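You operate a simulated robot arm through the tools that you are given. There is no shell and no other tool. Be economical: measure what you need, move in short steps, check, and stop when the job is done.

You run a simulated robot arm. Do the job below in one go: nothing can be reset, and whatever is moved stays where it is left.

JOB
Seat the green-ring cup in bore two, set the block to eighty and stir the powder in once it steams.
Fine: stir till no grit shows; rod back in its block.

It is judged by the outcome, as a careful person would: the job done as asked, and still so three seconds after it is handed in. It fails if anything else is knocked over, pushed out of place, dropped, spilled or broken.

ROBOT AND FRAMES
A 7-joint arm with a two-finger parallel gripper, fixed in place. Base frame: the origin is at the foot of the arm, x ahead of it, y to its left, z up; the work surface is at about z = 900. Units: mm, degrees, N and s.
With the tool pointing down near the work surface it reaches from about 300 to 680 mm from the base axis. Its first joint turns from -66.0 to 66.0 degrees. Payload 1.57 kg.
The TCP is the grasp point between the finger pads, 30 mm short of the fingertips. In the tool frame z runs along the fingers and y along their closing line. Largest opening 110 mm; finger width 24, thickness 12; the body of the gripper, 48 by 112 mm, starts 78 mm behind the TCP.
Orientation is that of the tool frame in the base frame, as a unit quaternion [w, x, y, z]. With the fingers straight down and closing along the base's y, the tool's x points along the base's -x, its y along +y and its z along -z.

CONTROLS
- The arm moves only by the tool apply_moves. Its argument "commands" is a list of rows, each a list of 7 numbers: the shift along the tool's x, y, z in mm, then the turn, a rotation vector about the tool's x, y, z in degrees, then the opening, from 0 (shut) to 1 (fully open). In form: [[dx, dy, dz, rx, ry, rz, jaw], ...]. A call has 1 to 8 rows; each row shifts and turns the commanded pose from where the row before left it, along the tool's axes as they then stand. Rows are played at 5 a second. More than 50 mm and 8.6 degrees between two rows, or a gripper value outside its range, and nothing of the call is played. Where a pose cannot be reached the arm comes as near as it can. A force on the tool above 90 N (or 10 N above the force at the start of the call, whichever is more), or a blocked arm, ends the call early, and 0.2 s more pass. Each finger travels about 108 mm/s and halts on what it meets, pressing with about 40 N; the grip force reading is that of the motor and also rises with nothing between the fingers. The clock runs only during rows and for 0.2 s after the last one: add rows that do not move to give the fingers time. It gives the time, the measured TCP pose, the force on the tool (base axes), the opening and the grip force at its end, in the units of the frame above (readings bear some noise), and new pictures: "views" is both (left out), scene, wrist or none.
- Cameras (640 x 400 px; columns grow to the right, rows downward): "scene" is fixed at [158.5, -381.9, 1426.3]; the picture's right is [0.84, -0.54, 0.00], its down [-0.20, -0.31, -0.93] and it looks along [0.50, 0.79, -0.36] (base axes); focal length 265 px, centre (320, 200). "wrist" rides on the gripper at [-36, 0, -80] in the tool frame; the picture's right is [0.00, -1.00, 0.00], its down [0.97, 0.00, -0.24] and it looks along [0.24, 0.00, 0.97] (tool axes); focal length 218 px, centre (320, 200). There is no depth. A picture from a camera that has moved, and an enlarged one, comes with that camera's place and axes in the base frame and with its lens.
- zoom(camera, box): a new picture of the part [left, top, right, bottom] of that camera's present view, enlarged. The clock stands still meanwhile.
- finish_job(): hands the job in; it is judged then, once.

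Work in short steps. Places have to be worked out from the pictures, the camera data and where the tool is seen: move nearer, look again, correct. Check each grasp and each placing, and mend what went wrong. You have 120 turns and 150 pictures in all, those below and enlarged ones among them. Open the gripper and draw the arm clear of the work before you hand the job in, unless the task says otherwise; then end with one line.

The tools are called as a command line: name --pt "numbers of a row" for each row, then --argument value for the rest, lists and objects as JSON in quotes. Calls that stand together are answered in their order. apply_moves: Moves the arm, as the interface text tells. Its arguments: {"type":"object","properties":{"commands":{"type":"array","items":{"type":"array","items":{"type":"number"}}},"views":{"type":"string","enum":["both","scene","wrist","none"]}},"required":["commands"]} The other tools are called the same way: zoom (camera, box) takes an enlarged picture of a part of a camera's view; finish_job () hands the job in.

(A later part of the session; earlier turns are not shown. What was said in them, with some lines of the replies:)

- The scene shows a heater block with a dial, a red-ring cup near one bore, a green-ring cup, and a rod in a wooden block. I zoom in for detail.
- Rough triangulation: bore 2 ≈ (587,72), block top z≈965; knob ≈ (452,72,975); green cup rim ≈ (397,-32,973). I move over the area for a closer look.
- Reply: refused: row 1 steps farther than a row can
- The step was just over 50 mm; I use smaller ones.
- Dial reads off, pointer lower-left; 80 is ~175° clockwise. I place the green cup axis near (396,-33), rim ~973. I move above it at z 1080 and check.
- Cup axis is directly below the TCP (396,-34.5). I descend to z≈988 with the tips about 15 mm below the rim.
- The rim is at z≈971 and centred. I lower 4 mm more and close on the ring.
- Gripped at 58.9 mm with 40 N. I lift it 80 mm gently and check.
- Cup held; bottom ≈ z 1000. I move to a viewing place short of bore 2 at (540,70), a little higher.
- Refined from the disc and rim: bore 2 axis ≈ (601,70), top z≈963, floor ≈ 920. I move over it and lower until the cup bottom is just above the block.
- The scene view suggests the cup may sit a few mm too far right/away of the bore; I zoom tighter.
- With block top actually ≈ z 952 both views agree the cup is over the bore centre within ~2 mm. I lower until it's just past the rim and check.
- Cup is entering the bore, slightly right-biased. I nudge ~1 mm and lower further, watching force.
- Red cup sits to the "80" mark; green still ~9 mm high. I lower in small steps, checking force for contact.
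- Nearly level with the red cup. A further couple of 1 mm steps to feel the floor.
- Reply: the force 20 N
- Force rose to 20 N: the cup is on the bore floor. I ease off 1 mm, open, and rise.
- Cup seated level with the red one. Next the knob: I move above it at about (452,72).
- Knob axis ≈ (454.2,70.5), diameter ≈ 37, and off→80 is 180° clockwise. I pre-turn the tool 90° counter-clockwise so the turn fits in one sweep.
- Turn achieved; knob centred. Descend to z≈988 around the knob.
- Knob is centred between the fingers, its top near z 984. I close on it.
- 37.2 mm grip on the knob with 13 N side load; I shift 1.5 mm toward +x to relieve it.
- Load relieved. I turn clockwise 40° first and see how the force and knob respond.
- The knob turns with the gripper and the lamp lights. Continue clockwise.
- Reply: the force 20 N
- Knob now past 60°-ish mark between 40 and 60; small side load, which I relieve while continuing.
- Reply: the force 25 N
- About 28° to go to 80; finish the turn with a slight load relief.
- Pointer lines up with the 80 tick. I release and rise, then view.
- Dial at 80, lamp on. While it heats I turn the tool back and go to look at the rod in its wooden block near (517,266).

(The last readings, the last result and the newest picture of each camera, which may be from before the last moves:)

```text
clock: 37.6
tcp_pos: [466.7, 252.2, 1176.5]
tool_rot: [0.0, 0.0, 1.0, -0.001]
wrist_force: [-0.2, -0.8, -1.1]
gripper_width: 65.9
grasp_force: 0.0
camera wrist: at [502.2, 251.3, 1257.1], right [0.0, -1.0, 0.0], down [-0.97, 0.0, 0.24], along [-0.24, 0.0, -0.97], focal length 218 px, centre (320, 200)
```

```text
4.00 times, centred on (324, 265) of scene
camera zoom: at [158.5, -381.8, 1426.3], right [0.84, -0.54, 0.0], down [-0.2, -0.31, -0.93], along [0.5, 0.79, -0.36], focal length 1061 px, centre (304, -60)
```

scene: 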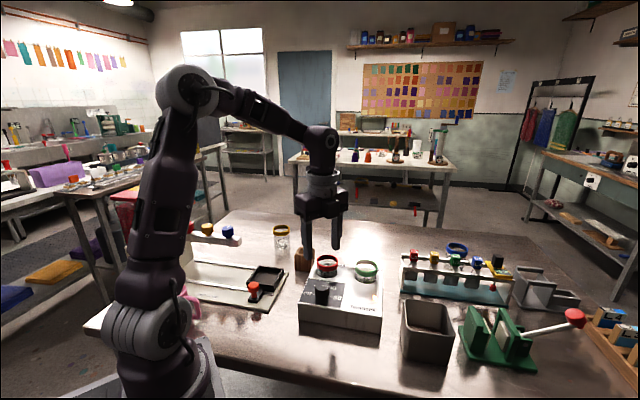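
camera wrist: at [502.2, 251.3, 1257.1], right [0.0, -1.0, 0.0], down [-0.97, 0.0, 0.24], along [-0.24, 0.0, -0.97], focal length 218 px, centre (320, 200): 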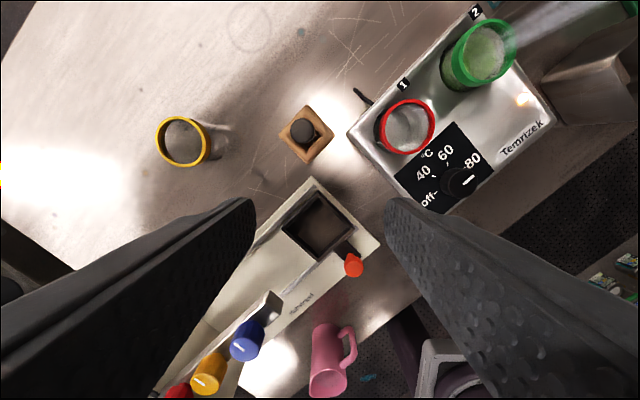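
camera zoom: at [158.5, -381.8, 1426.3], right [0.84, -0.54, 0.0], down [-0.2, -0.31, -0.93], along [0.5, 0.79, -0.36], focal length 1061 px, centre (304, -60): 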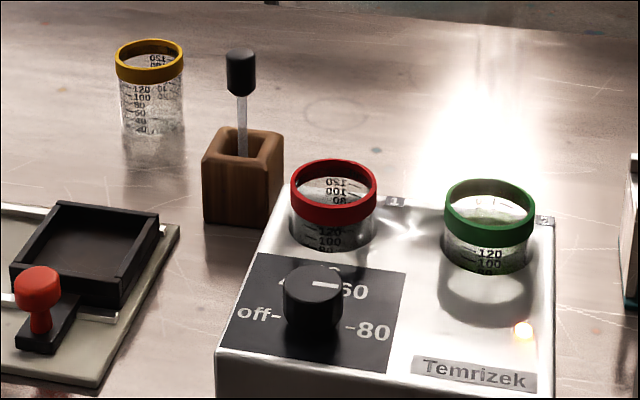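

Steam is already rising from the green cup. I zoom on the rod handle for its place.

zoom --camera "wrist" --box '[264, 90, 344, 170]'

zoom --camera "scene" --box '[284, 220, 332, 280]'

zoom --camera "wrist" --box '[360, 0, 560, 125]'

```text
5.00 times, centred on (304, 130) of wrist
camera zoom: at [502.2, 251.3, 1257.1], right [0.0, -1.0, 0.0], down [-0.97, 0.0, 0.24], along [-0.24, 0.0, -0.97], focal length 1091 px, centre (400, 550)
```

zoom: 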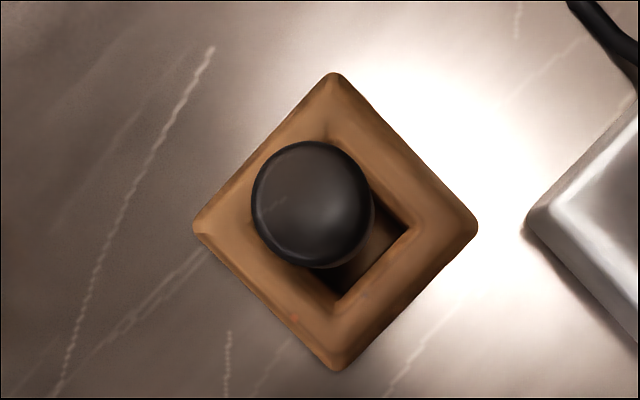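

```text
6.67 times, centred on (308, 250) of scene
camera zoom: at [158.5, -381.8, 1426.3], right [0.84, -0.54, 0.0], down [-0.2, -0.31, -0.93], along [0.5, 0.79, -0.36], focal length 1769 px, centre (400, -133)
```

zoom: 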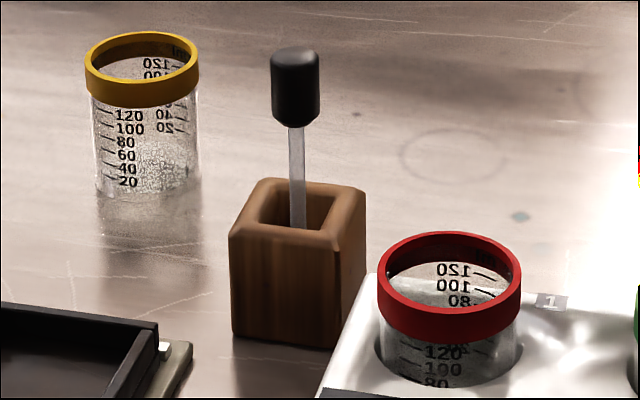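

```text
3.20 times, centred on (460, 62) of wrist
camera zoom: at [502.2, 251.3, 1257.1], right [0.0, -1.0, 0.0], down [-0.97, 0.0, 0.24], along [-0.24, 0.0, -0.97], focal length 698 px, centre (-128, 640)
```

zoom: 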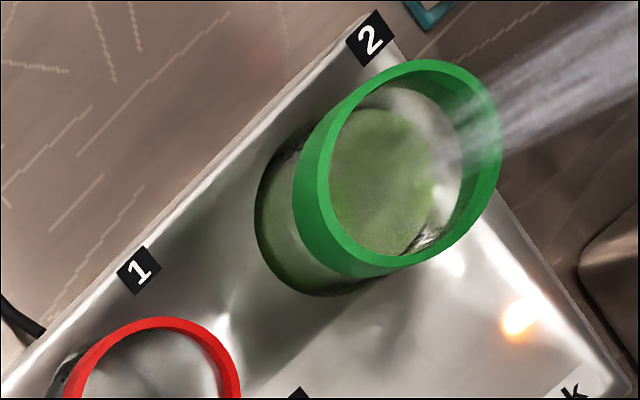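

Handle axis ≈ (516,268.4), top z ≈ 1036, diameter ~23. I move over it and drop to z 1085 to confirm.

apply_moves --pt "-35 10 0 0 0 0 0.6" --pt "-14 6 25 0 0 0 0.6" --pt "0 0 35 0 0 0 0.6" --pt "0 0 31 0 0 0 0.6" --pt "0 0 0 0 0 0 0.6" --pt "0 0 0 0 0 0 0.6" --views "wrist"

zoom --camera "scene" --box '[270, 200, 342, 290]'

```text
clock: 39.0
tcp_pos: [514.6, 267.6, 1085.3]
tool_rot: [0.001, 0.0, 1.0, 0.0]
wrist_force: [0.0, 0.4, 0.6]
gripper_width: 66.0
grasp_force: 0.1
camera wrist: at [549.9, 266.8, 1166.2], right [0.0, -1.0, 0.0], down [-0.97, 0.0, 0.24], along [-0.24, 0.0, -0.97], focal length 218 px, centre (320, 200)
```

wrist: 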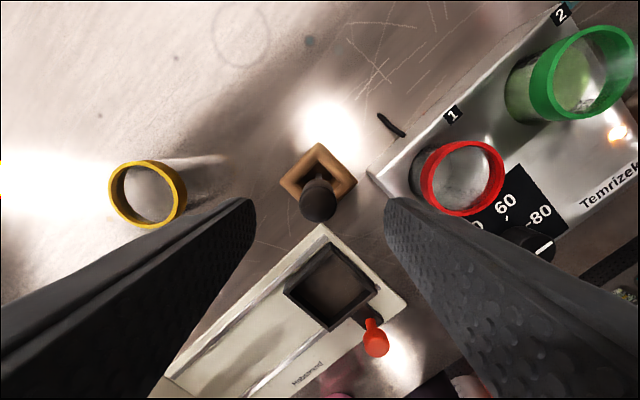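

```text
4.44 times, centred on (306, 245) of scene
camera zoom: at [158.5, -381.9, 1426.3], right [0.84, -0.54, 0.0], down [-0.2, -0.31, -0.93], along [0.5, 0.79, -0.36], focal length 1179 px, centre (382, 0)
```

zoom: 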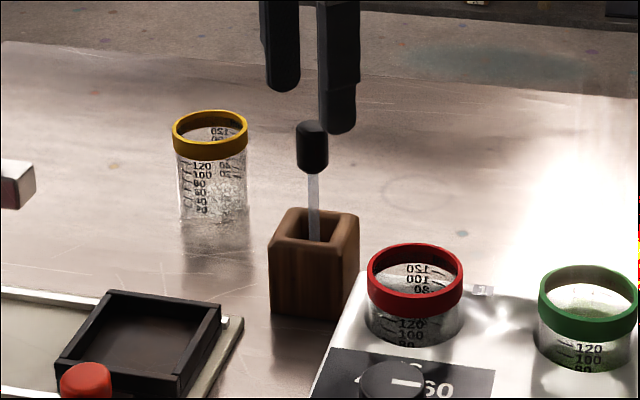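

Handle is under the TCP, top z≈1031. Descend to z 1018 and close.

apply_moves --pt "-1 0 30 0 0 0 0.6" --pt "0 0 27 0 0 0 0.6" --pt "0 0 10 0 0 0 0.6" --pt "0 0 0 0 0 0 0.4" --pt "0 0 0 0 0 0 0.1" --pt "0 0 0 0 0 0 0.1" --pt "0 0 0 0 0 0 0.1" --views "wrist"

zoom --camera "scene" --box '[270, 200, 342, 290]'

```text
clock: 40.6
tcp_pos: [515.0, 267.6, 1017.6]
tool_rot: [0.0, -0.001, 1.0, 0.001]
wrist_force: [-0.2, 0.2, -0.6]
gripper_width: 21.0
grasp_force: 34.4
camera wrist: at [551.0, 266.4, 1098.7], right [0.0, -1.0, 0.0], down [-0.97, 0.0, 0.24], along [-0.24, 0.0, -0.97], focal length 218 px, centre (320, 200)
```

wrist: 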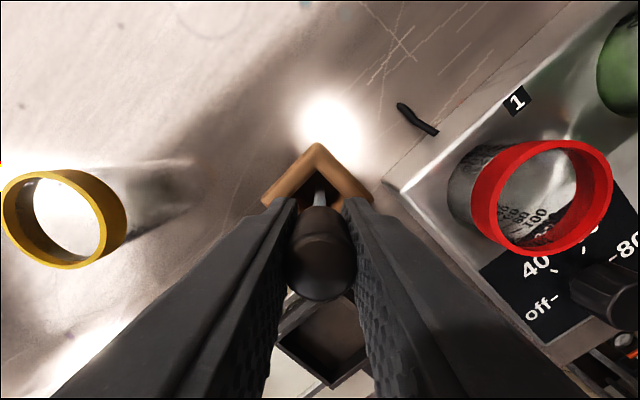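

```text
4.44 times, centred on (306, 245) of scene
camera zoom: at [158.5, -381.9, 1426.3], right [0.84, -0.54, 0.0], down [-0.2, -0.31, -0.93], along [0.5, 0.79, -0.36], focal length 1179 px, centre (382, 0)
```

zoom: 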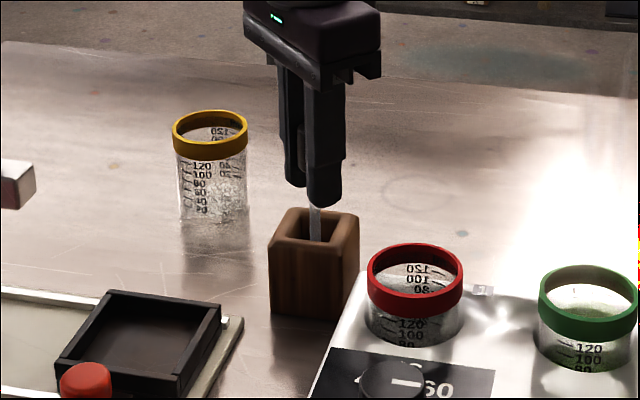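

Handle gripped (21 mm). I lift straight up 130 mm and see the rod.

apply_moves --pt "0 0 -5 0 0 0 0.1" --pt "0 0 -20 0 0 0 0.1" --pt "0 0 -25 0 0 0 0.1" --pt "0 0 -30 0 0 0 0.1" --pt "0 0 -30 0 0 0 0.1" --pt "0 0 -20 0 0 0 0.1" --pt "0 0 0 0 0 0 0.1" --views "wrist"

zoom --camera "scene" --box '[270, 190, 350, 290]'

```text
clock: 42.2
tcp_pos: [516.0, 267.7, 1149.3]
tool_rot: [0.0, -0.001, 1.0, 0.0]
wrist_force: [0.3, 0.4, -0.1]
gripper_width: 21.2
grasp_force: 34.9
camera wrist: at [550.7, 266.6, 1228.9], right [0.0, -1.0, 0.0], down [-0.97, 0.0, 0.24], along [-0.24, 0.0, -0.97], focal length 218 px, centre (320, 200)
```

wrist: 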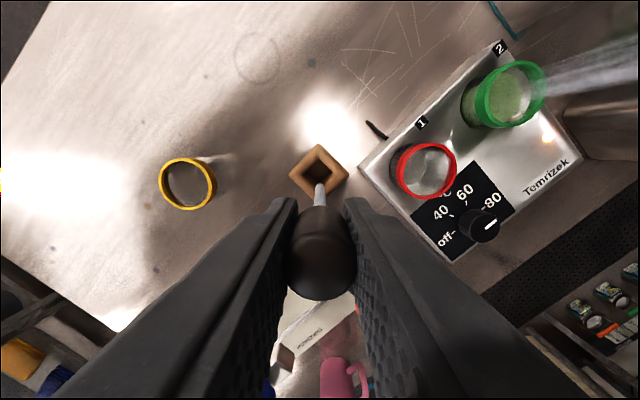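

```text
4.00 times, centred on (310, 240) of scene
camera zoom: at [158.5, -381.9, 1426.3], right [0.84, -0.54, 0.0], down [-0.2, -0.31, -0.93], along [0.5, 0.79, -0.36], focal length 1061 px, centre (360, 40)
```

zoom: 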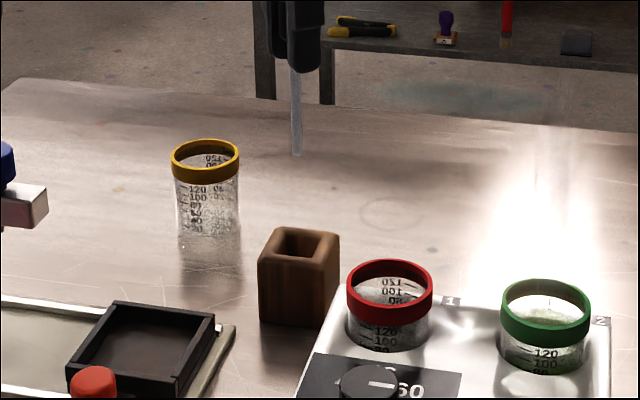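

Rod held upright, tip ≈ TCP − 108 mm. I carry it over bore 2 at (601.5,70), staying high.

apply_moves --pt "-8 -18 0 0 0 0 0.1" --pt "-14 -32 0 0 0 0 0.1" --pt "-16 -38 0 0 0 0 0.1" --pt "-16 -38 0 0 0 0 0.1" --pt "-16 -36 0 0 0 0 0.1" --pt "-12 -26 0 0 0 0 0.1" --pt "-3.5 -9.7 0 0 0 0 0.1" --pt "0 0 0 0 0 0 0.1" --views "wrist"

zoom --camera "scene" --box '[320, 190, 416, 290]'

```text
clock: 44.0
tcp_pos: [601.6, 69.2, 1149.0]
tool_rot: [-0.001, 0.0, 1.0, 0.0]
wrist_force: [0.5, 0.0, -0.5]
gripper_width: 21.4
grasp_force: 34.7
camera wrist: at [637.0, 68.5, 1229.4], right [0.0, -1.0, 0.0], down [-0.97, 0.0, 0.24], along [-0.24, 0.0, -0.97], focal length 218 px, centre (320, 200)
```

wrist: 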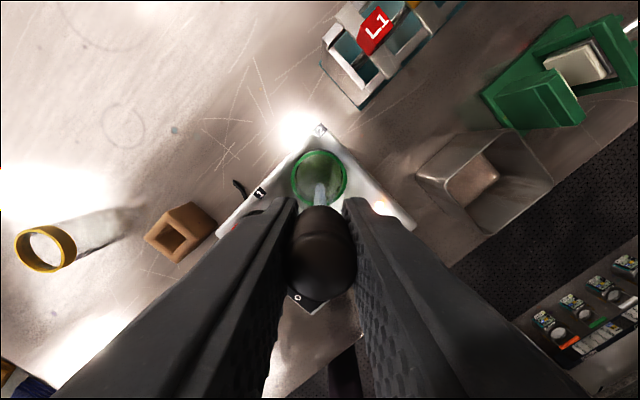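

```text
4.00 times, centred on (368, 240) of scene
camera zoom: at [158.5, -381.9, 1426.3], right [0.84, -0.54, 0.0], down [-0.2, -0.31, -0.93], along [0.5, 0.79, -0.36], focal length 1061 px, centre (128, 40)
```

zoom: 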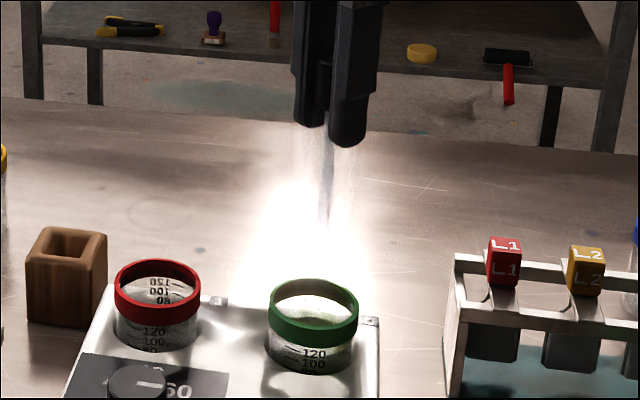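

Cup rim centre measured at (601.5,69): aligned. I lower the rod into the cup.

apply_moves --pt "0 0 20 0 0 0 0.1" --pt "0 0 25 0 0 0 0.1" --pt "0 0 20 0 0 0 0.1" --pt "0 0 15 0 0 0 0.1" --pt "0 0 15 0 0 0 0.1" --pt "0 0 10 0 0 0 0.1" --pt "0 0 0 0 0 0 0.1" --views "wrist"

zoom --camera "scene" --box '[332, 200, 412, 290]'

```text
clock: 45.6
tcp_pos: [600.5, 67.6, 1043.6]
tool_rot: [0.0, 0.0, 1.0, 0.0]
wrist_force: [0.3, -0.3, 0.4]
gripper_width: 21.2
grasp_force: 35.0
camera wrist: at [636.0, 68.7, 1124.3], right [0.0, -1.0, 0.0], down [-0.97, 0.0, 0.24], along [-0.24, 0.0, -0.97], focal length 218 px, centre (320, 200)
```

wrist: 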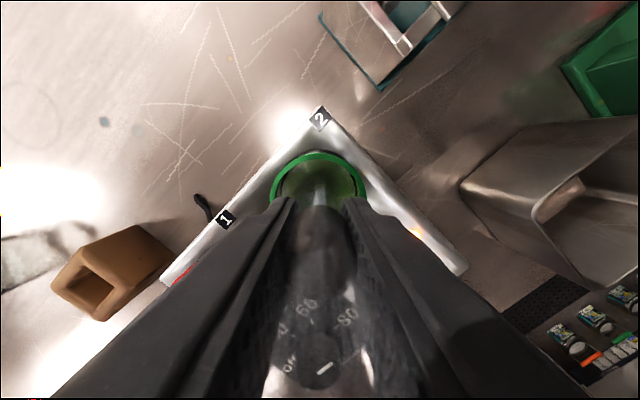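

```text
4.44 times, centred on (372, 245) of scene
camera zoom: at [158.5, -381.9, 1426.3], right [0.84, -0.54, 0.0], down [-0.2, -0.31, -0.93], along [0.5, 0.79, -0.36], focal length 1179 px, centre (89, 0)
```

zoom: 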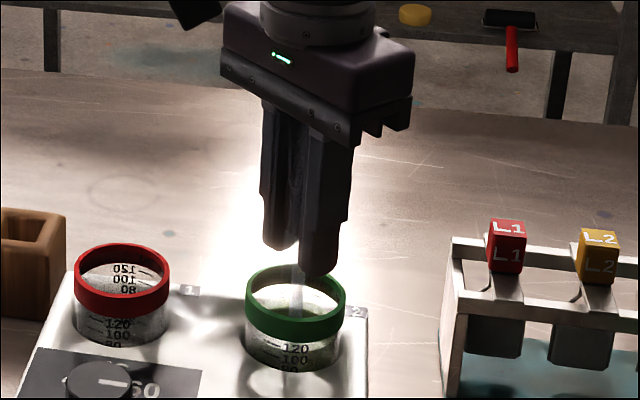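

zoom --camera "wrist" --box '[250, 130, 390, 260]'

zoom --camera "scene" --box '[344, 240, 400, 290]'

```text
3.08 times, centred on (320, 195) of wrist
camera zoom: at [636.0, 68.7, 1124.3], right [0.0, -1.0, 0.0], down [-0.97, 0.0, 0.24], along [-0.24, 0.0, -0.97], focal length 672 px, centre (320, 215)
```

zoom: 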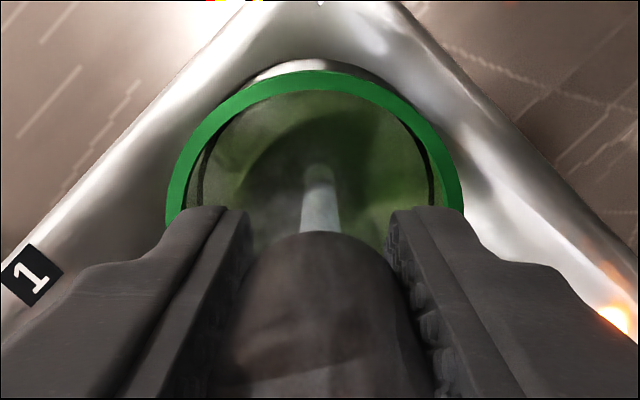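

```text
8.00 times, centred on (372, 265) of scene
camera zoom: at [158.5, -381.9, 1426.3], right [0.84, -0.54, 0.0], down [-0.2, -0.31, -0.93], along [0.5, 0.79, -0.36], focal length 2123 px, centre (-96, -320)
```

zoom: 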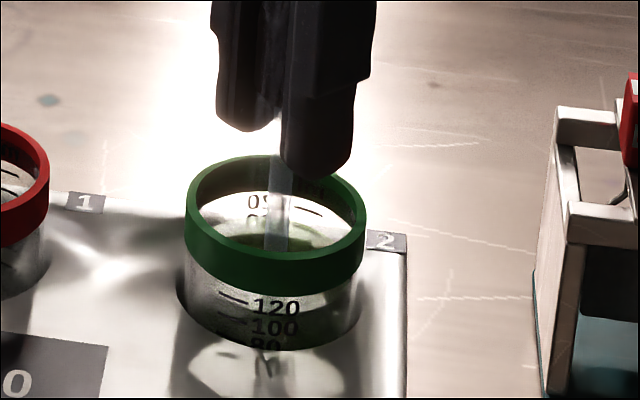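

Rod is centred in the liquid. I lower towards the floor watching force.

apply_moves --pt "0 0 5 0 0 0 0.1" --pt "0 0 5 0 0 0 0.1" --pt "0 0 2 0 0 0 0.1" --pt "0 0 0 0 0 0 0.1" --views "none"

```text
clock: 46.6
tcp_pos: [600.9, 70.7, 1032.7]
tool_rot: [0.0, 0.0, 1.0, 0.0]
wrist_force: [0.6, -0.2, -0.6]
gripper_width: 21.4
grasp_force: 34.4
```

No contact yet. I start gentle circles of 11 mm radius.

apply_moves --pt "11 0 0 0 0 0 0.1" --pt "-3.2 7.8 0 0 0 0 0.1" --pt "-7.8 3.2 0 0 0 0 0.1" --pt "-7.8 -3.2 0 0 0 0 0.1" --pt "-3.2 -7.8 0 0 0 0 0.1" --pt "3.2 -7.8 0 0 0 0 0.1" --pt "7.8 -3.2 0 0 0 0 0.1" --pt "7.8 3.2 0 0 0 0 0.1" --views "none"

apply_moves --pt "3.2 7.8 0 0 0 0 0.1" --pt "-3.2 7.8 0 0 0 0 0.1" --pt "-7.8 3.2 0 0 0 0 0.1" --pt "-7.8 -3.2 0 0 0 0 0.1" --pt "-3.2 -7.8 0 0 0 0 0.1" --pt "3.2 -7.8 0 0 0 0 0.1" --pt "7.8 -3.2 0 0 0 0 0.1" --pt "7.8 3.2 0 0 0 0 0.1" --views "none"

zoom --camera "wrist" --box '[250, 130, 390, 260]'

zoom --camera "scene" --box '[344, 240, 400, 290]'

```text
clock: 48.4
tcp_pos: [592.5, 61.7, 1032.4]
tool_rot: [-0.001, 0.0, 1.0, 0.0]
wrist_force: [0.8, 0.4, -0.2]
gripper_width: 21.4
grasp_force: 34.4
```

```text
clock: 50.2
tcp_pos: [592.0, 61.7, 1032.3]
tool_rot: [0.001, 0.0, 1.0, -0.001]
wrist_force: [0.2, -0.5, 1.0]
gripper_width: 21.5
grasp_force: 34.8
```

```text
3.08 times, centred on (320, 195) of wrist
camera zoom: at [628.6, 60.9, 1112.7], right [0.0, -1.0, 0.0], down [-0.97, 0.0, 0.24], along [-0.24, 0.0, -0.97], focal length 672 px, centre (320, 215)
```

zoom: 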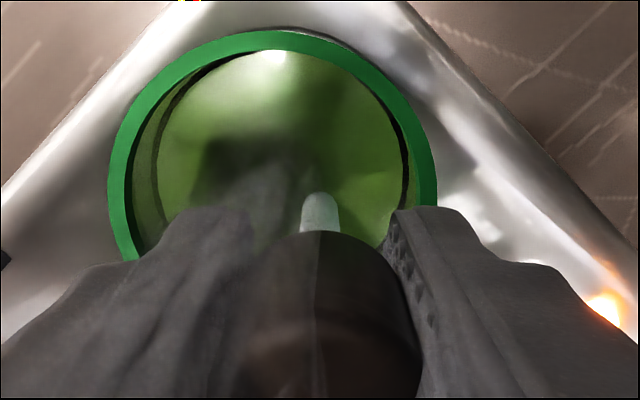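

```text
8.00 times, centred on (372, 265) of scene
camera zoom: at [158.5, -381.9, 1426.3], right [0.84, -0.54, 0.0], down [-0.2, -0.31, -0.93], along [0.5, 0.79, -0.36], focal length 2123 px, centre (-96, -320)
```

zoom: 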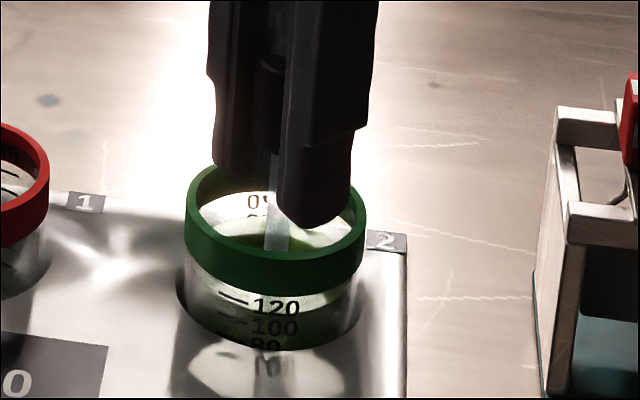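

Liquid is greening. I lower 3 mm more and keep stirring several rounds with force checks.

apply_moves --pt "3.2 7.8 1.5 0 0 0 0.1" --pt "-3.2 7.8 1.5 0 0 0 0.1" --pt "-7.8 3.2 0 0 0 0 0.1" --pt "-7.8 -3.2 0 0 0 0 0.1" --pt "-3.2 -7.8 0 0 0 0 0.1" --pt "3.2 -7.8 0 0 0 0 0.1" --pt "7.8 -3.2 0 0 0 0 0.1" --pt "7.8 3.2 0 0 0 0 0.1" --views "none"

apply_moves --pt "3.2 7.8 0 0 0 0 0.1" --pt "-3.2 7.8 0 0 0 0 0.1" --pt "-7.8 3.2 0 0 0 0 0.1" --pt "-7.8 -3.2 0 0 0 0 0.1" --pt "-3.2 -7.8 0 0 0 0 0.1" --pt "3.2 -7.8 0 0 0 0 0.1" --pt "7.8 -3.2 0 0 0 0 0.1" --pt "7.8 3.2 0 0 0 0 0.1" --views "none"

apply_moves --pt "3.2 7.8 0 0 0 0 0.1" --pt "-3.2 7.8 0 0 0 0 0.1" --pt "-7.8 3.2 0 0 0 0 0.1" --pt "-7.8 -3.2 0 0 0 0 0.1" --pt "-3.2 -7.8 0 0 0 0 0.1" --pt "3.2 -7.8 0 0 0 0 0.1" --pt "7.8 -3.2 0 0 0 0 0.1" --pt "7.8 3.2 0 0 0 0 0.1" --views "none"

zoom --camera "wrist" --box '[250, 130, 390, 260]'

```text
clock: 52.0
tcp_pos: [592.9, 61.0, 1029.6]
tool_rot: [0.001, 0.0, 1.0, -0.001]
wrist_force: [5.0, -2.1, 14.3]
gripper_width: 21.3
grasp_force: 34.5
```

```text
clock: 53.8
tcp_pos: [594.1, 61.2, 1030.0]
tool_rot: [0.0, 0.0, 1.0, -0.002]
wrist_force: [2.7, -1.8, 10.1]
gripper_width: 21.5
grasp_force: 34.4
```

```text
clock: 55.6
tcp_pos: [592.7, 61.3, 1028.9]
tool_rot: [0.0, 0.001, 1.0, -0.001]
wrist_force: [3.0, -1.5, 10.5]
gripper_width: 21.1
grasp_force: 34.7
```

```text
3.08 times, centred on (320, 195) of wrist
camera zoom: at [628.6, 60.5, 1109.9], right [0.0, -1.0, 0.0], down [-0.97, 0.0, 0.24], along [-0.24, 0.0, -0.97], focal length 672 px, centre (320, 215)
```

zoom: 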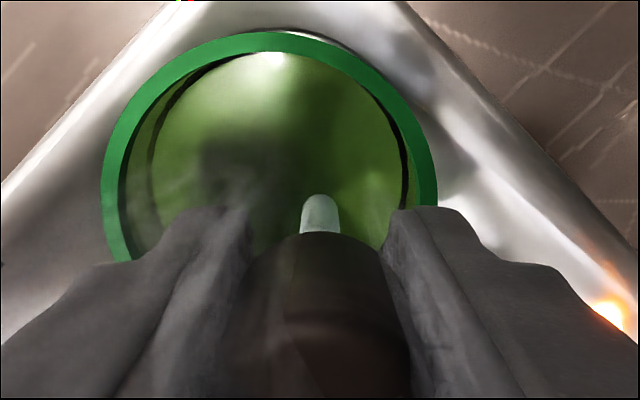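

The tip is touching the floor (~10 N). I raise 1.5 mm and make more rounds, some wider.

apply_moves --pt "3.2 7.8 -1.5 0 0 0 0.1" --pt "-3.2 7.8 0 0 0 0 0.1" --pt "-7.8 3.2 0 0 0 0 0.1" --pt "-7.8 -3.2 0 0 0 0 0.1" --pt "-3.2 -7.8 0 0 0 0 0.1" --pt "3.2 -7.8 0 0 0 0 0.1" --pt "7.8 -3.2 0 0 0 0 0.1" --pt "7.8 3.2 0 0 0 0 0.1" --views "none"

apply_moves --pt "3.2 7.8 0 0 0 0 0.1" --pt "-3.2 7.8 0 0 0 0 0.1" --pt "-7.8 3.2 0 0 0 0 0.1" --pt "-7.8 -3.2 0 0 0 0 0.1" --pt "-3.2 -7.8 0 0 0 0 0.1" --pt "3.2 -7.8 0 0 0 0 0.1" --pt "7.8 -3.2 0 0 0 0 0.1" --pt "7.8 3.2 0 0 0 0 0.1" --views "none"

apply_moves --pt "3.2 7.8 0 0 0 0 0.1" --pt "-3.2 7.8 0 0 0 0 0.1" --pt "-7.8 3.2 0 0 0 0 0.1" --pt "-7.8 -3.2 0 0 0 0 0.1" --pt "-3.2 -7.8 0 0 0 0 0.1" --pt "3.2 -7.8 0 0 0 0 0.1" --pt "7.8 -3.2 0 0 0 0 0.1" --pt "7.8 3.2 0 0 0 0 0.1" --views "none"

```text
clock: 57.4
tcp_pos: [592.4, 60.3, 1029.6]
tool_rot: [0.0, -0.001, 1.0, 0.0]
wrist_force: [-0.2, 0.7, 0.8]
gripper_width: 21.2
grasp_force: 34.3
```

```text
clock: 59.2
tcp_pos: [592.5, 61.9, 1030.8]
tool_rot: [0.0, 0.0, 1.0, 0.0]
wrist_force: [-0.3, 0.4, -0.8]
gripper_width: 21.5
grasp_force: 34.6
```

```text
clock: 61.0
tcp_pos: [593.9, 61.5, 1030.3]
tool_rot: [0.0, 0.0, 1.0, 0.0]
wrist_force: [0.1, -0.2, -0.8]
gripper_width: 21.5
grasp_force: 34.8
```

Eight rounds done. I centre the rod, lift it clear of the liquid (kept over the cup to catch drips) and inspect for grit.

apply_moves --pt "-8 8 0 0 0 0 0.1" --pt "0 0 -15 0 0 0 0.1" --pt "0 0 -20 0 0 0 0.1" --pt "0 0 -25 0 0 0 0.1" --pt "0 0 -25 0 0 0 0.1" --pt "0 0 -25 0 0 0 0.1" --pt "0 0 0 0 0 0 0.1" --views "none"

zoom --camera "wrist" --box '[270, 130, 370, 220]'

zoom --camera "scene" --box '[334, 220, 406, 290]'

```text
clock: 62.6
tcp_pos: [601.7, 69.0, 1141.5]
tool_rot: [0.0, 0.0, 1.0, 0.0]
wrist_force: [-0.8, 0.3, -0.4]
gripper_width: 21.2
grasp_force: 35.0
```

```text
4.44 times, centred on (320, 175) of wrist
camera zoom: at [636.9, 68.8, 1220.9], right [0.0, -1.0, 0.0], down [-0.97, 0.0, 0.24], along [-0.24, 0.0, -0.97], focal length 970 px, centre (320, 311)
```

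zoom: 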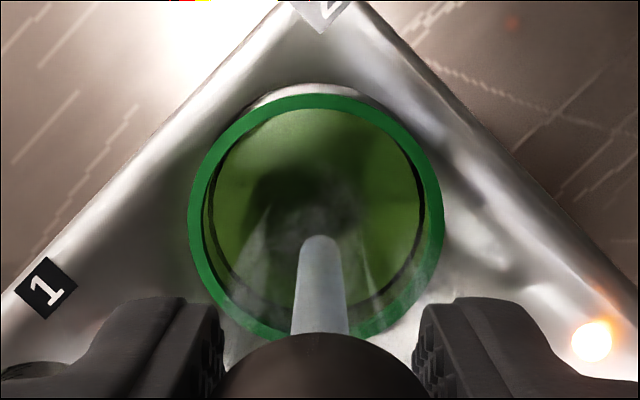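

```text
5.71 times, centred on (370, 255) of scene
camera zoom: at [158.5, -381.9, 1426.3], right [0.84, -0.54, 0.0], down [-0.2, -0.31, -0.93], along [0.5, 0.79, -0.36], focal length 1516 px, centre (34, -114)
```

zoom: 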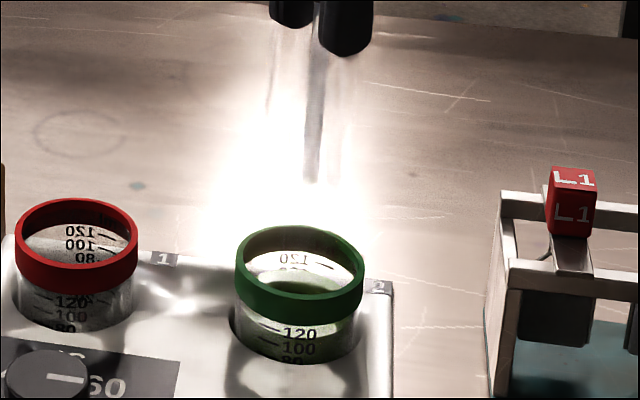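

Looks smooth, but the rod hides part. I carry the rod back towards its block and look into the cup from there before putting it away.

apply_moves --pt "3.5 9.7 -8 0 0 0 0.1" --pt "12 26 0 0 0 0 0.1" --pt "16 36 0 0 0 0 0.1" --pt "16 38 0 0 0 0 0.1" --pt "16 38 0 0 0 0 0.1" --pt "14 32 0 0 0 0 0.1" --pt "8.2 18.8 0 0 0 0 0.1" --pt "0 0 0 0 0 0 0.1" --views "wrist"

zoom --camera "wrist" --box '[440, 40, 570, 150]'

zoom --camera "scene" --box '[344, 245, 392, 290]'

```text
clock: 64.4
tcp_pos: [515.7, 268.7, 1147.7]
tool_rot: [0.0, 0.001, 1.0, 0.001]
wrist_force: [-0.9, 0.3, -0.8]
gripper_width: 21.2
grasp_force: 34.0
camera wrist: at [551.3, 267.7, 1229.3], right [0.0, -1.0, 0.0], down [-0.97, 0.0, 0.24], along [-0.24, 0.0, -0.97], focal length 218 px, centre (320, 200)
```

wrist: 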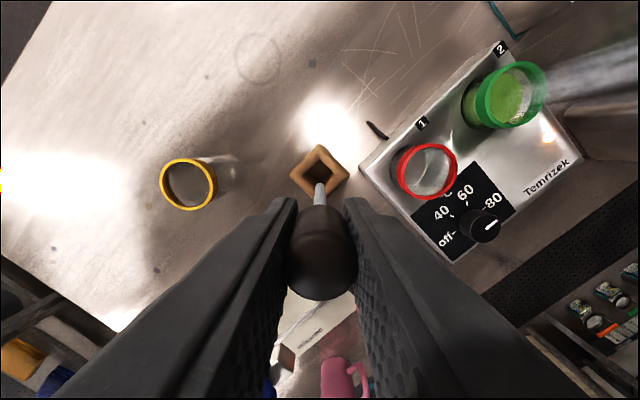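

```text
3.64 times, centred on (505, 95) of wrist
camera zoom: at [551.3, 267.7, 1229.3], right [0.0, -1.0, 0.0], down [-0.97, 0.0, 0.24], along [-0.24, 0.0, -0.97], focal length 794 px, centre (-353, 582)
```

zoom: 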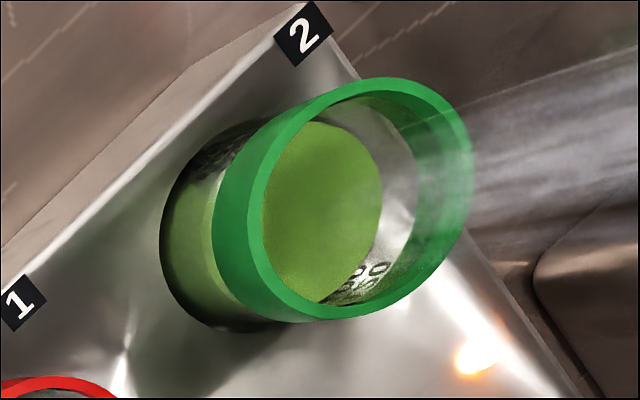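

```text
8.89 times, centred on (368, 268) of scene
camera zoom: at [158.5, -381.8, 1426.3], right [0.84, -0.54, 0.0], down [-0.2, -0.31, -0.93], along [0.5, 0.79, -0.36], focal length 2359 px, centre (-107, -400)
```

zoom: 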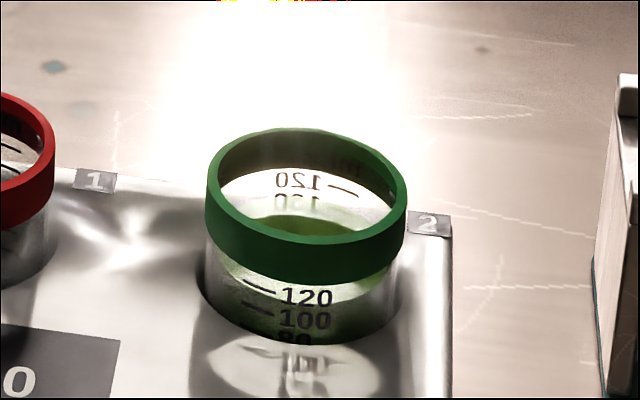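

The liquid is a uniform green, unlike the mottled surface before. One tighter look to check for remaining grit.

zoom --camera "wrist" --box '[484, 62, 534, 112]'

```text
8.00 times, centred on (509, 87) of wrist
camera zoom: at [551.3, 267.7, 1229.3], right [0.0, -1.0, 0.0], down [-0.97, 0.0, 0.24], along [-0.24, 0.0, -0.97], focal length 1746 px, centre (-1192, 1104)
```

zoom: 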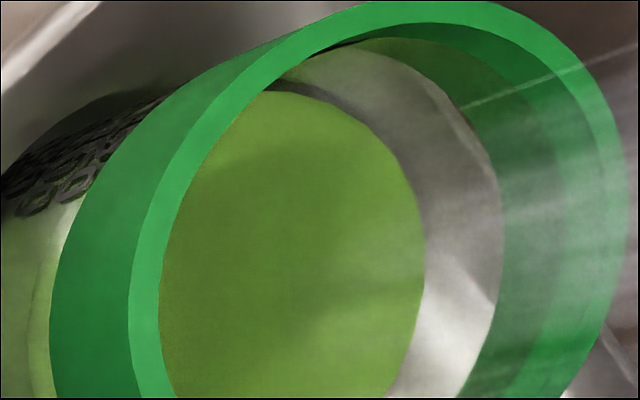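

No grit shows. I lower the rod back into its block along the same line, slowing near the bottom.

apply_moves --pt "0 -0.5 25 0 0 0 0.1" --pt "0 0 25 0 0 0 0.1" --pt "0 0 20 0 0 0 0.1" --pt "0 0 0 0 0 0 0.1" --views "wrist"

zoom --camera "scene" --box '[280, 200, 340, 280]'

```text
clock: 65.4
tcp_pos: [516.0, 266.3, 1077.3]
tool_rot: [0.0, 0.0, 1.0, -0.001]
wrist_force: [-0.5, 0.5, -0.4]
gripper_width: 21.3
grasp_force: 34.8
camera wrist: at [550.6, 266.4, 1158.5], right [0.0, -1.0, 0.0], down [-0.97, 0.0, 0.24], along [-0.24, 0.0, -0.97], focal length 218 px, centre (320, 200)
```

wrist: 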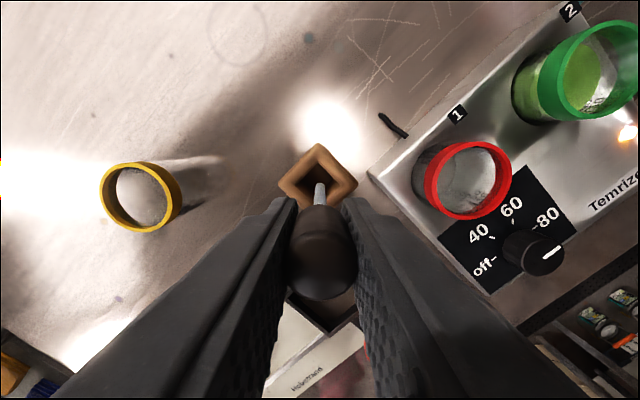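

```text
5.00 times, centred on (310, 240) of scene
camera zoom: at [158.5, -381.9, 1426.3], right [0.84, -0.54, 0.0], down [-0.2, -0.31, -0.93], along [0.5, 0.79, -0.36], focal length 1327 px, centre (370, 0)
```

zoom: 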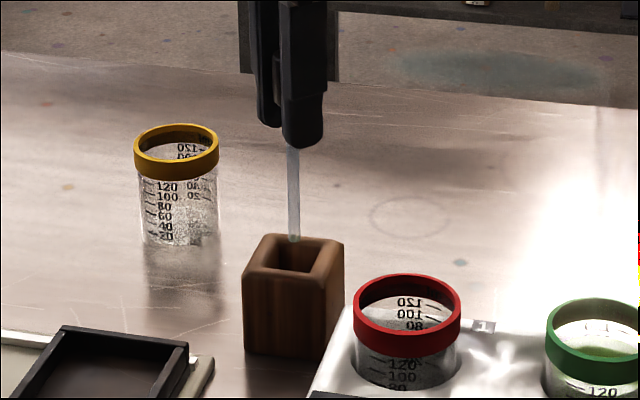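

Tip is over the hole. Continue down to just above the original height.

apply_moves --pt "0 0.7 15 0 0 0 0.1" --pt "0 0 20 0 0 0 0.1" --pt "0 0 15 0 0 0 0.1" --pt "0 0 4 0 0 0 0.1" --pt "0 0 2 0 0 0 0.1" --pt "0 0 0 0 0 0 0.1" --views "none"

```text
clock: 66.8
tcp_pos: [516.7, 268.6, 1022.4]
tool_rot: [0.0, -0.001, 1.0, 0.0]
wrist_force: [-0.1, -0.2, -1.0]
gripper_width: 21.4
grasp_force: 34.5
```

apply_moves --pt "0 0 1 0 0 0 0.1" --pt "0 0 1 0 0 0 0.1" --pt "0 0 1 0 0 0 0.1" --pt "0 0 0 0 0 0 0.1" --views "none"

```text
clock: 67.8
tcp_pos: [515.7, 267.7, 1019.4]
tool_rot: [0.0, 0.0, 1.0, 0.001]
wrist_force: [-1.0, 0.5, -0.2]
gripper_width: 21.5
grasp_force: 34.6
```

No contact yet at 1019.4 (gripped originally at 1017.6). A little further to feel the bottom.

apply_moves --pt "0 0 1 0 0 0 0.1" --pt "0 0 1 0 0 0 0.1" --pt "0 0 0 0 0 0 0.1" --views "wrist"

zoom --camera "scene" --box '[280, 200, 340, 280]'

```text
clock: 68.6
tcp_pos: [515.3, 269.0, 1017.4]
tool_rot: [0.0, -0.001, 1.0, 0.001]
wrist_force: [-0.4, -0.2, -0.7]
gripper_width: 21.3
grasp_force: 34.6
camera wrist: at [550.8, 267.9, 1098.1], right [0.0, -1.0, 0.0], down [-0.97, 0.0, 0.24], along [-0.24, 0.0, -0.97], focal length 218 px, centre (320, 200)
```

wrist: 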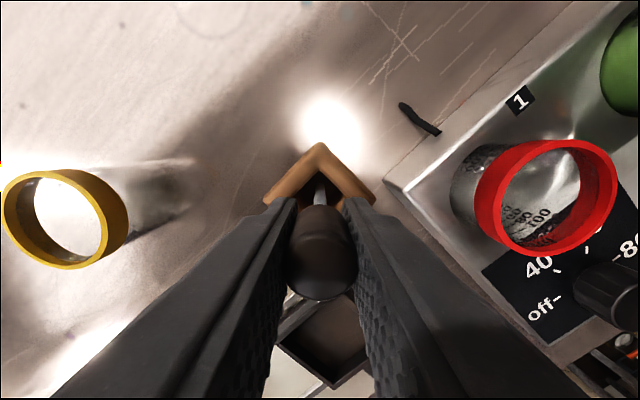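

```text
5.00 times, centred on (310, 240) of scene
camera zoom: at [158.5, -381.9, 1426.3], right [0.84, -0.54, 0.0], down [-0.2, -0.31, -0.93], along [0.5, 0.79, -0.36], focal length 1327 px, centre (370, 0)
```

zoom: 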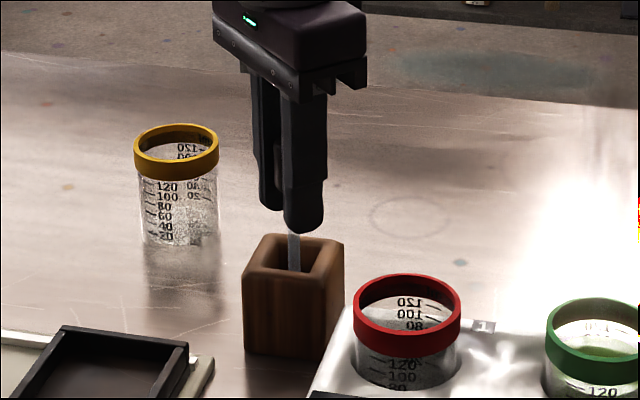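

apply_moves --pt "0 0 1 0 0 0 0.1" --pt "0 0 1 0 0 0 0.1" --pt "0 0 0 0 0 0 0.1" --views "none"

```text
clock: 69.4
tcp_pos: [515.4, 268.3, 1017.1]
tool_rot: [0.002, 0.0, 1.0, 0.001]
wrist_force: [-2.7, 0.0, 24.8]
gripper_width: 21.4
grasp_force: 34.2
```

Bottomed (25 N). I ease up 1 mm and open, then look before rising.

apply_moves --pt "0 0 -1 0 0 0 0.1" --pt "0 0 0 0 0 0 0.22" --pt "0 0 0 0 0 0 0.3" --pt "0 0 0 0 0 0 0.45" --pt "0 0 0 0 0 0 0.5" --pt "0 0 0 0 0 0 0.5" --views "wrist"

zoom --camera "scene" --box '[280, 200, 340, 280]'

```text
clock: 70.8
tcp_pos: [514.7, 268.3, 1015.9]
tool_rot: [0.0, 0.0, 1.0, 0.0]
wrist_force: [-0.5, 0.2, 0.2]
gripper_width: 54.7
grasp_force: 0.1
camera wrist: at [550.9, 267.8, 1097.3], right [0.0, -1.0, 0.0], down [-0.97, 0.0, 0.24], along [-0.24, 0.0, -0.97], focal length 218 px, centre (320, 200)
```

wrist: 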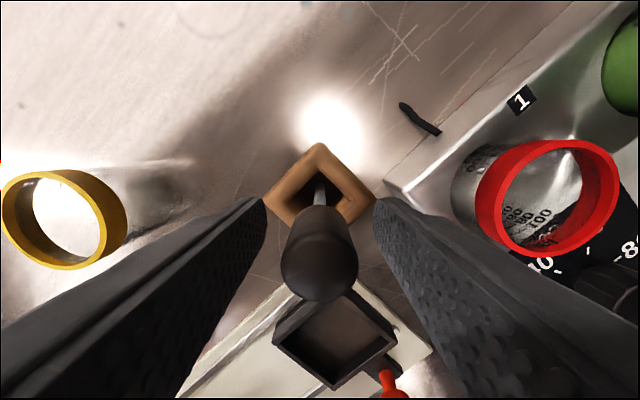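

```text
5.00 times, centred on (310, 240) of scene
camera zoom: at [158.5, -381.9, 1426.3], right [0.84, -0.54, 0.0], down [-0.2, -0.31, -0.93], along [0.5, 0.79, -0.36], focal length 1327 px, centre (370, 0)
```

zoom: 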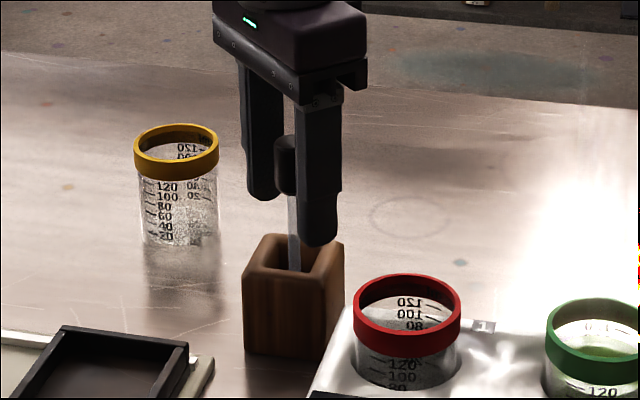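

The rod stands upright in its block. I rise straight up and clear.

apply_moves --pt "0 0 -25 0 0 0 0.5" --pt "0 0 -40 0 0 0 0.5" --pt "0 0 -45 0 0 0 0.5" --pt "0 0 -45 0 0 0 0.6" --pt "20 -30 -30 0 0 0 0.8" --pt "20 -30 -30 0 0 0 1" --pt "0 0 0 0 0 0 1" --views "both"

zoom --camera "scene" --box '[270, 220, 398, 330]'

zoom --camera "wrist" --box '[280, 60, 480, 190]'

```text
clock: 72.4
tcp_pos: [474.1, 207.9, 1231.7]
tool_rot: [0.0, 0.0, 1.0, 0.0]
wrist_force: [-0.1, -0.1, 0.1]
gripper_width: 109.9
grasp_force: 0.1
camera wrist: at [510.2, 206.9, 1311.8], right [0.0, -1.0, 0.0], down [-0.97, 0.0, 0.24], along [-0.24, 0.0, -0.97], focal length 218 px, centre (320, 200)
```

scene: 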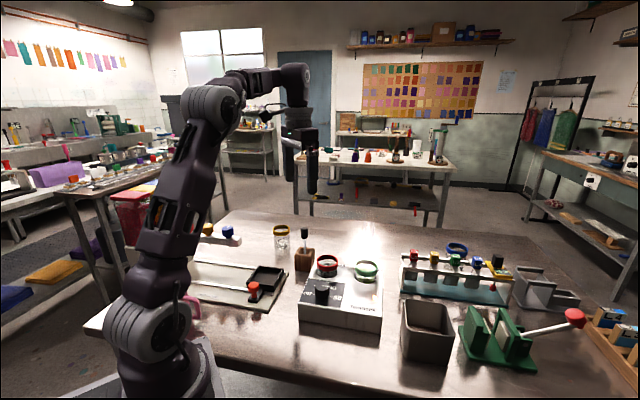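
wrist: 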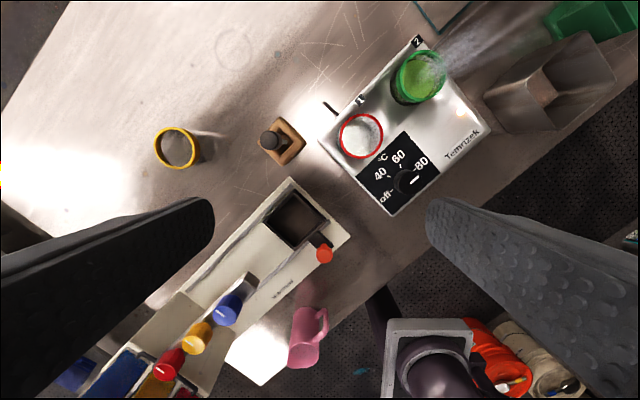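

```text
3.64 times, centred on (334, 275) of scene
camera zoom: at [158.5, -381.9, 1426.3], right [0.84, -0.54, 0.0], down [-0.2, -0.31, -0.93], along [0.5, 0.79, -0.36], focal length 965 px, centre (269, -73)
```

zoom: 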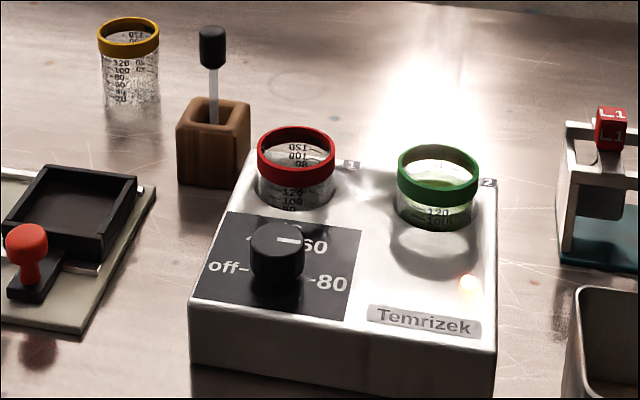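

```text
3.08 times, centred on (380, 125) of wrist
camera zoom: at [510.2, 206.9, 1311.8], right [0.0, -1.0, 0.0], down [-0.97, 0.0, 0.24], along [-0.24, 0.0, -0.97], focal length 672 px, centre (135, 431)
```

zoom: 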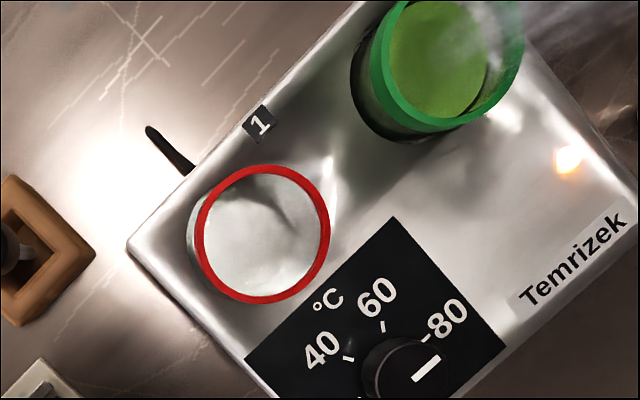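

Everything checks out: cup in bore 2, dial at 80, liquid smooth green, rod upright in its block, arm clear and open. Handing in.

finish_job

```text
The job is handed in.
```

The green-ring cup is seated in bore two and the dial is at 80. I stirred once it steamed, until no grit showed, and the rod is back in its block; the arm is clear with the gripper open.
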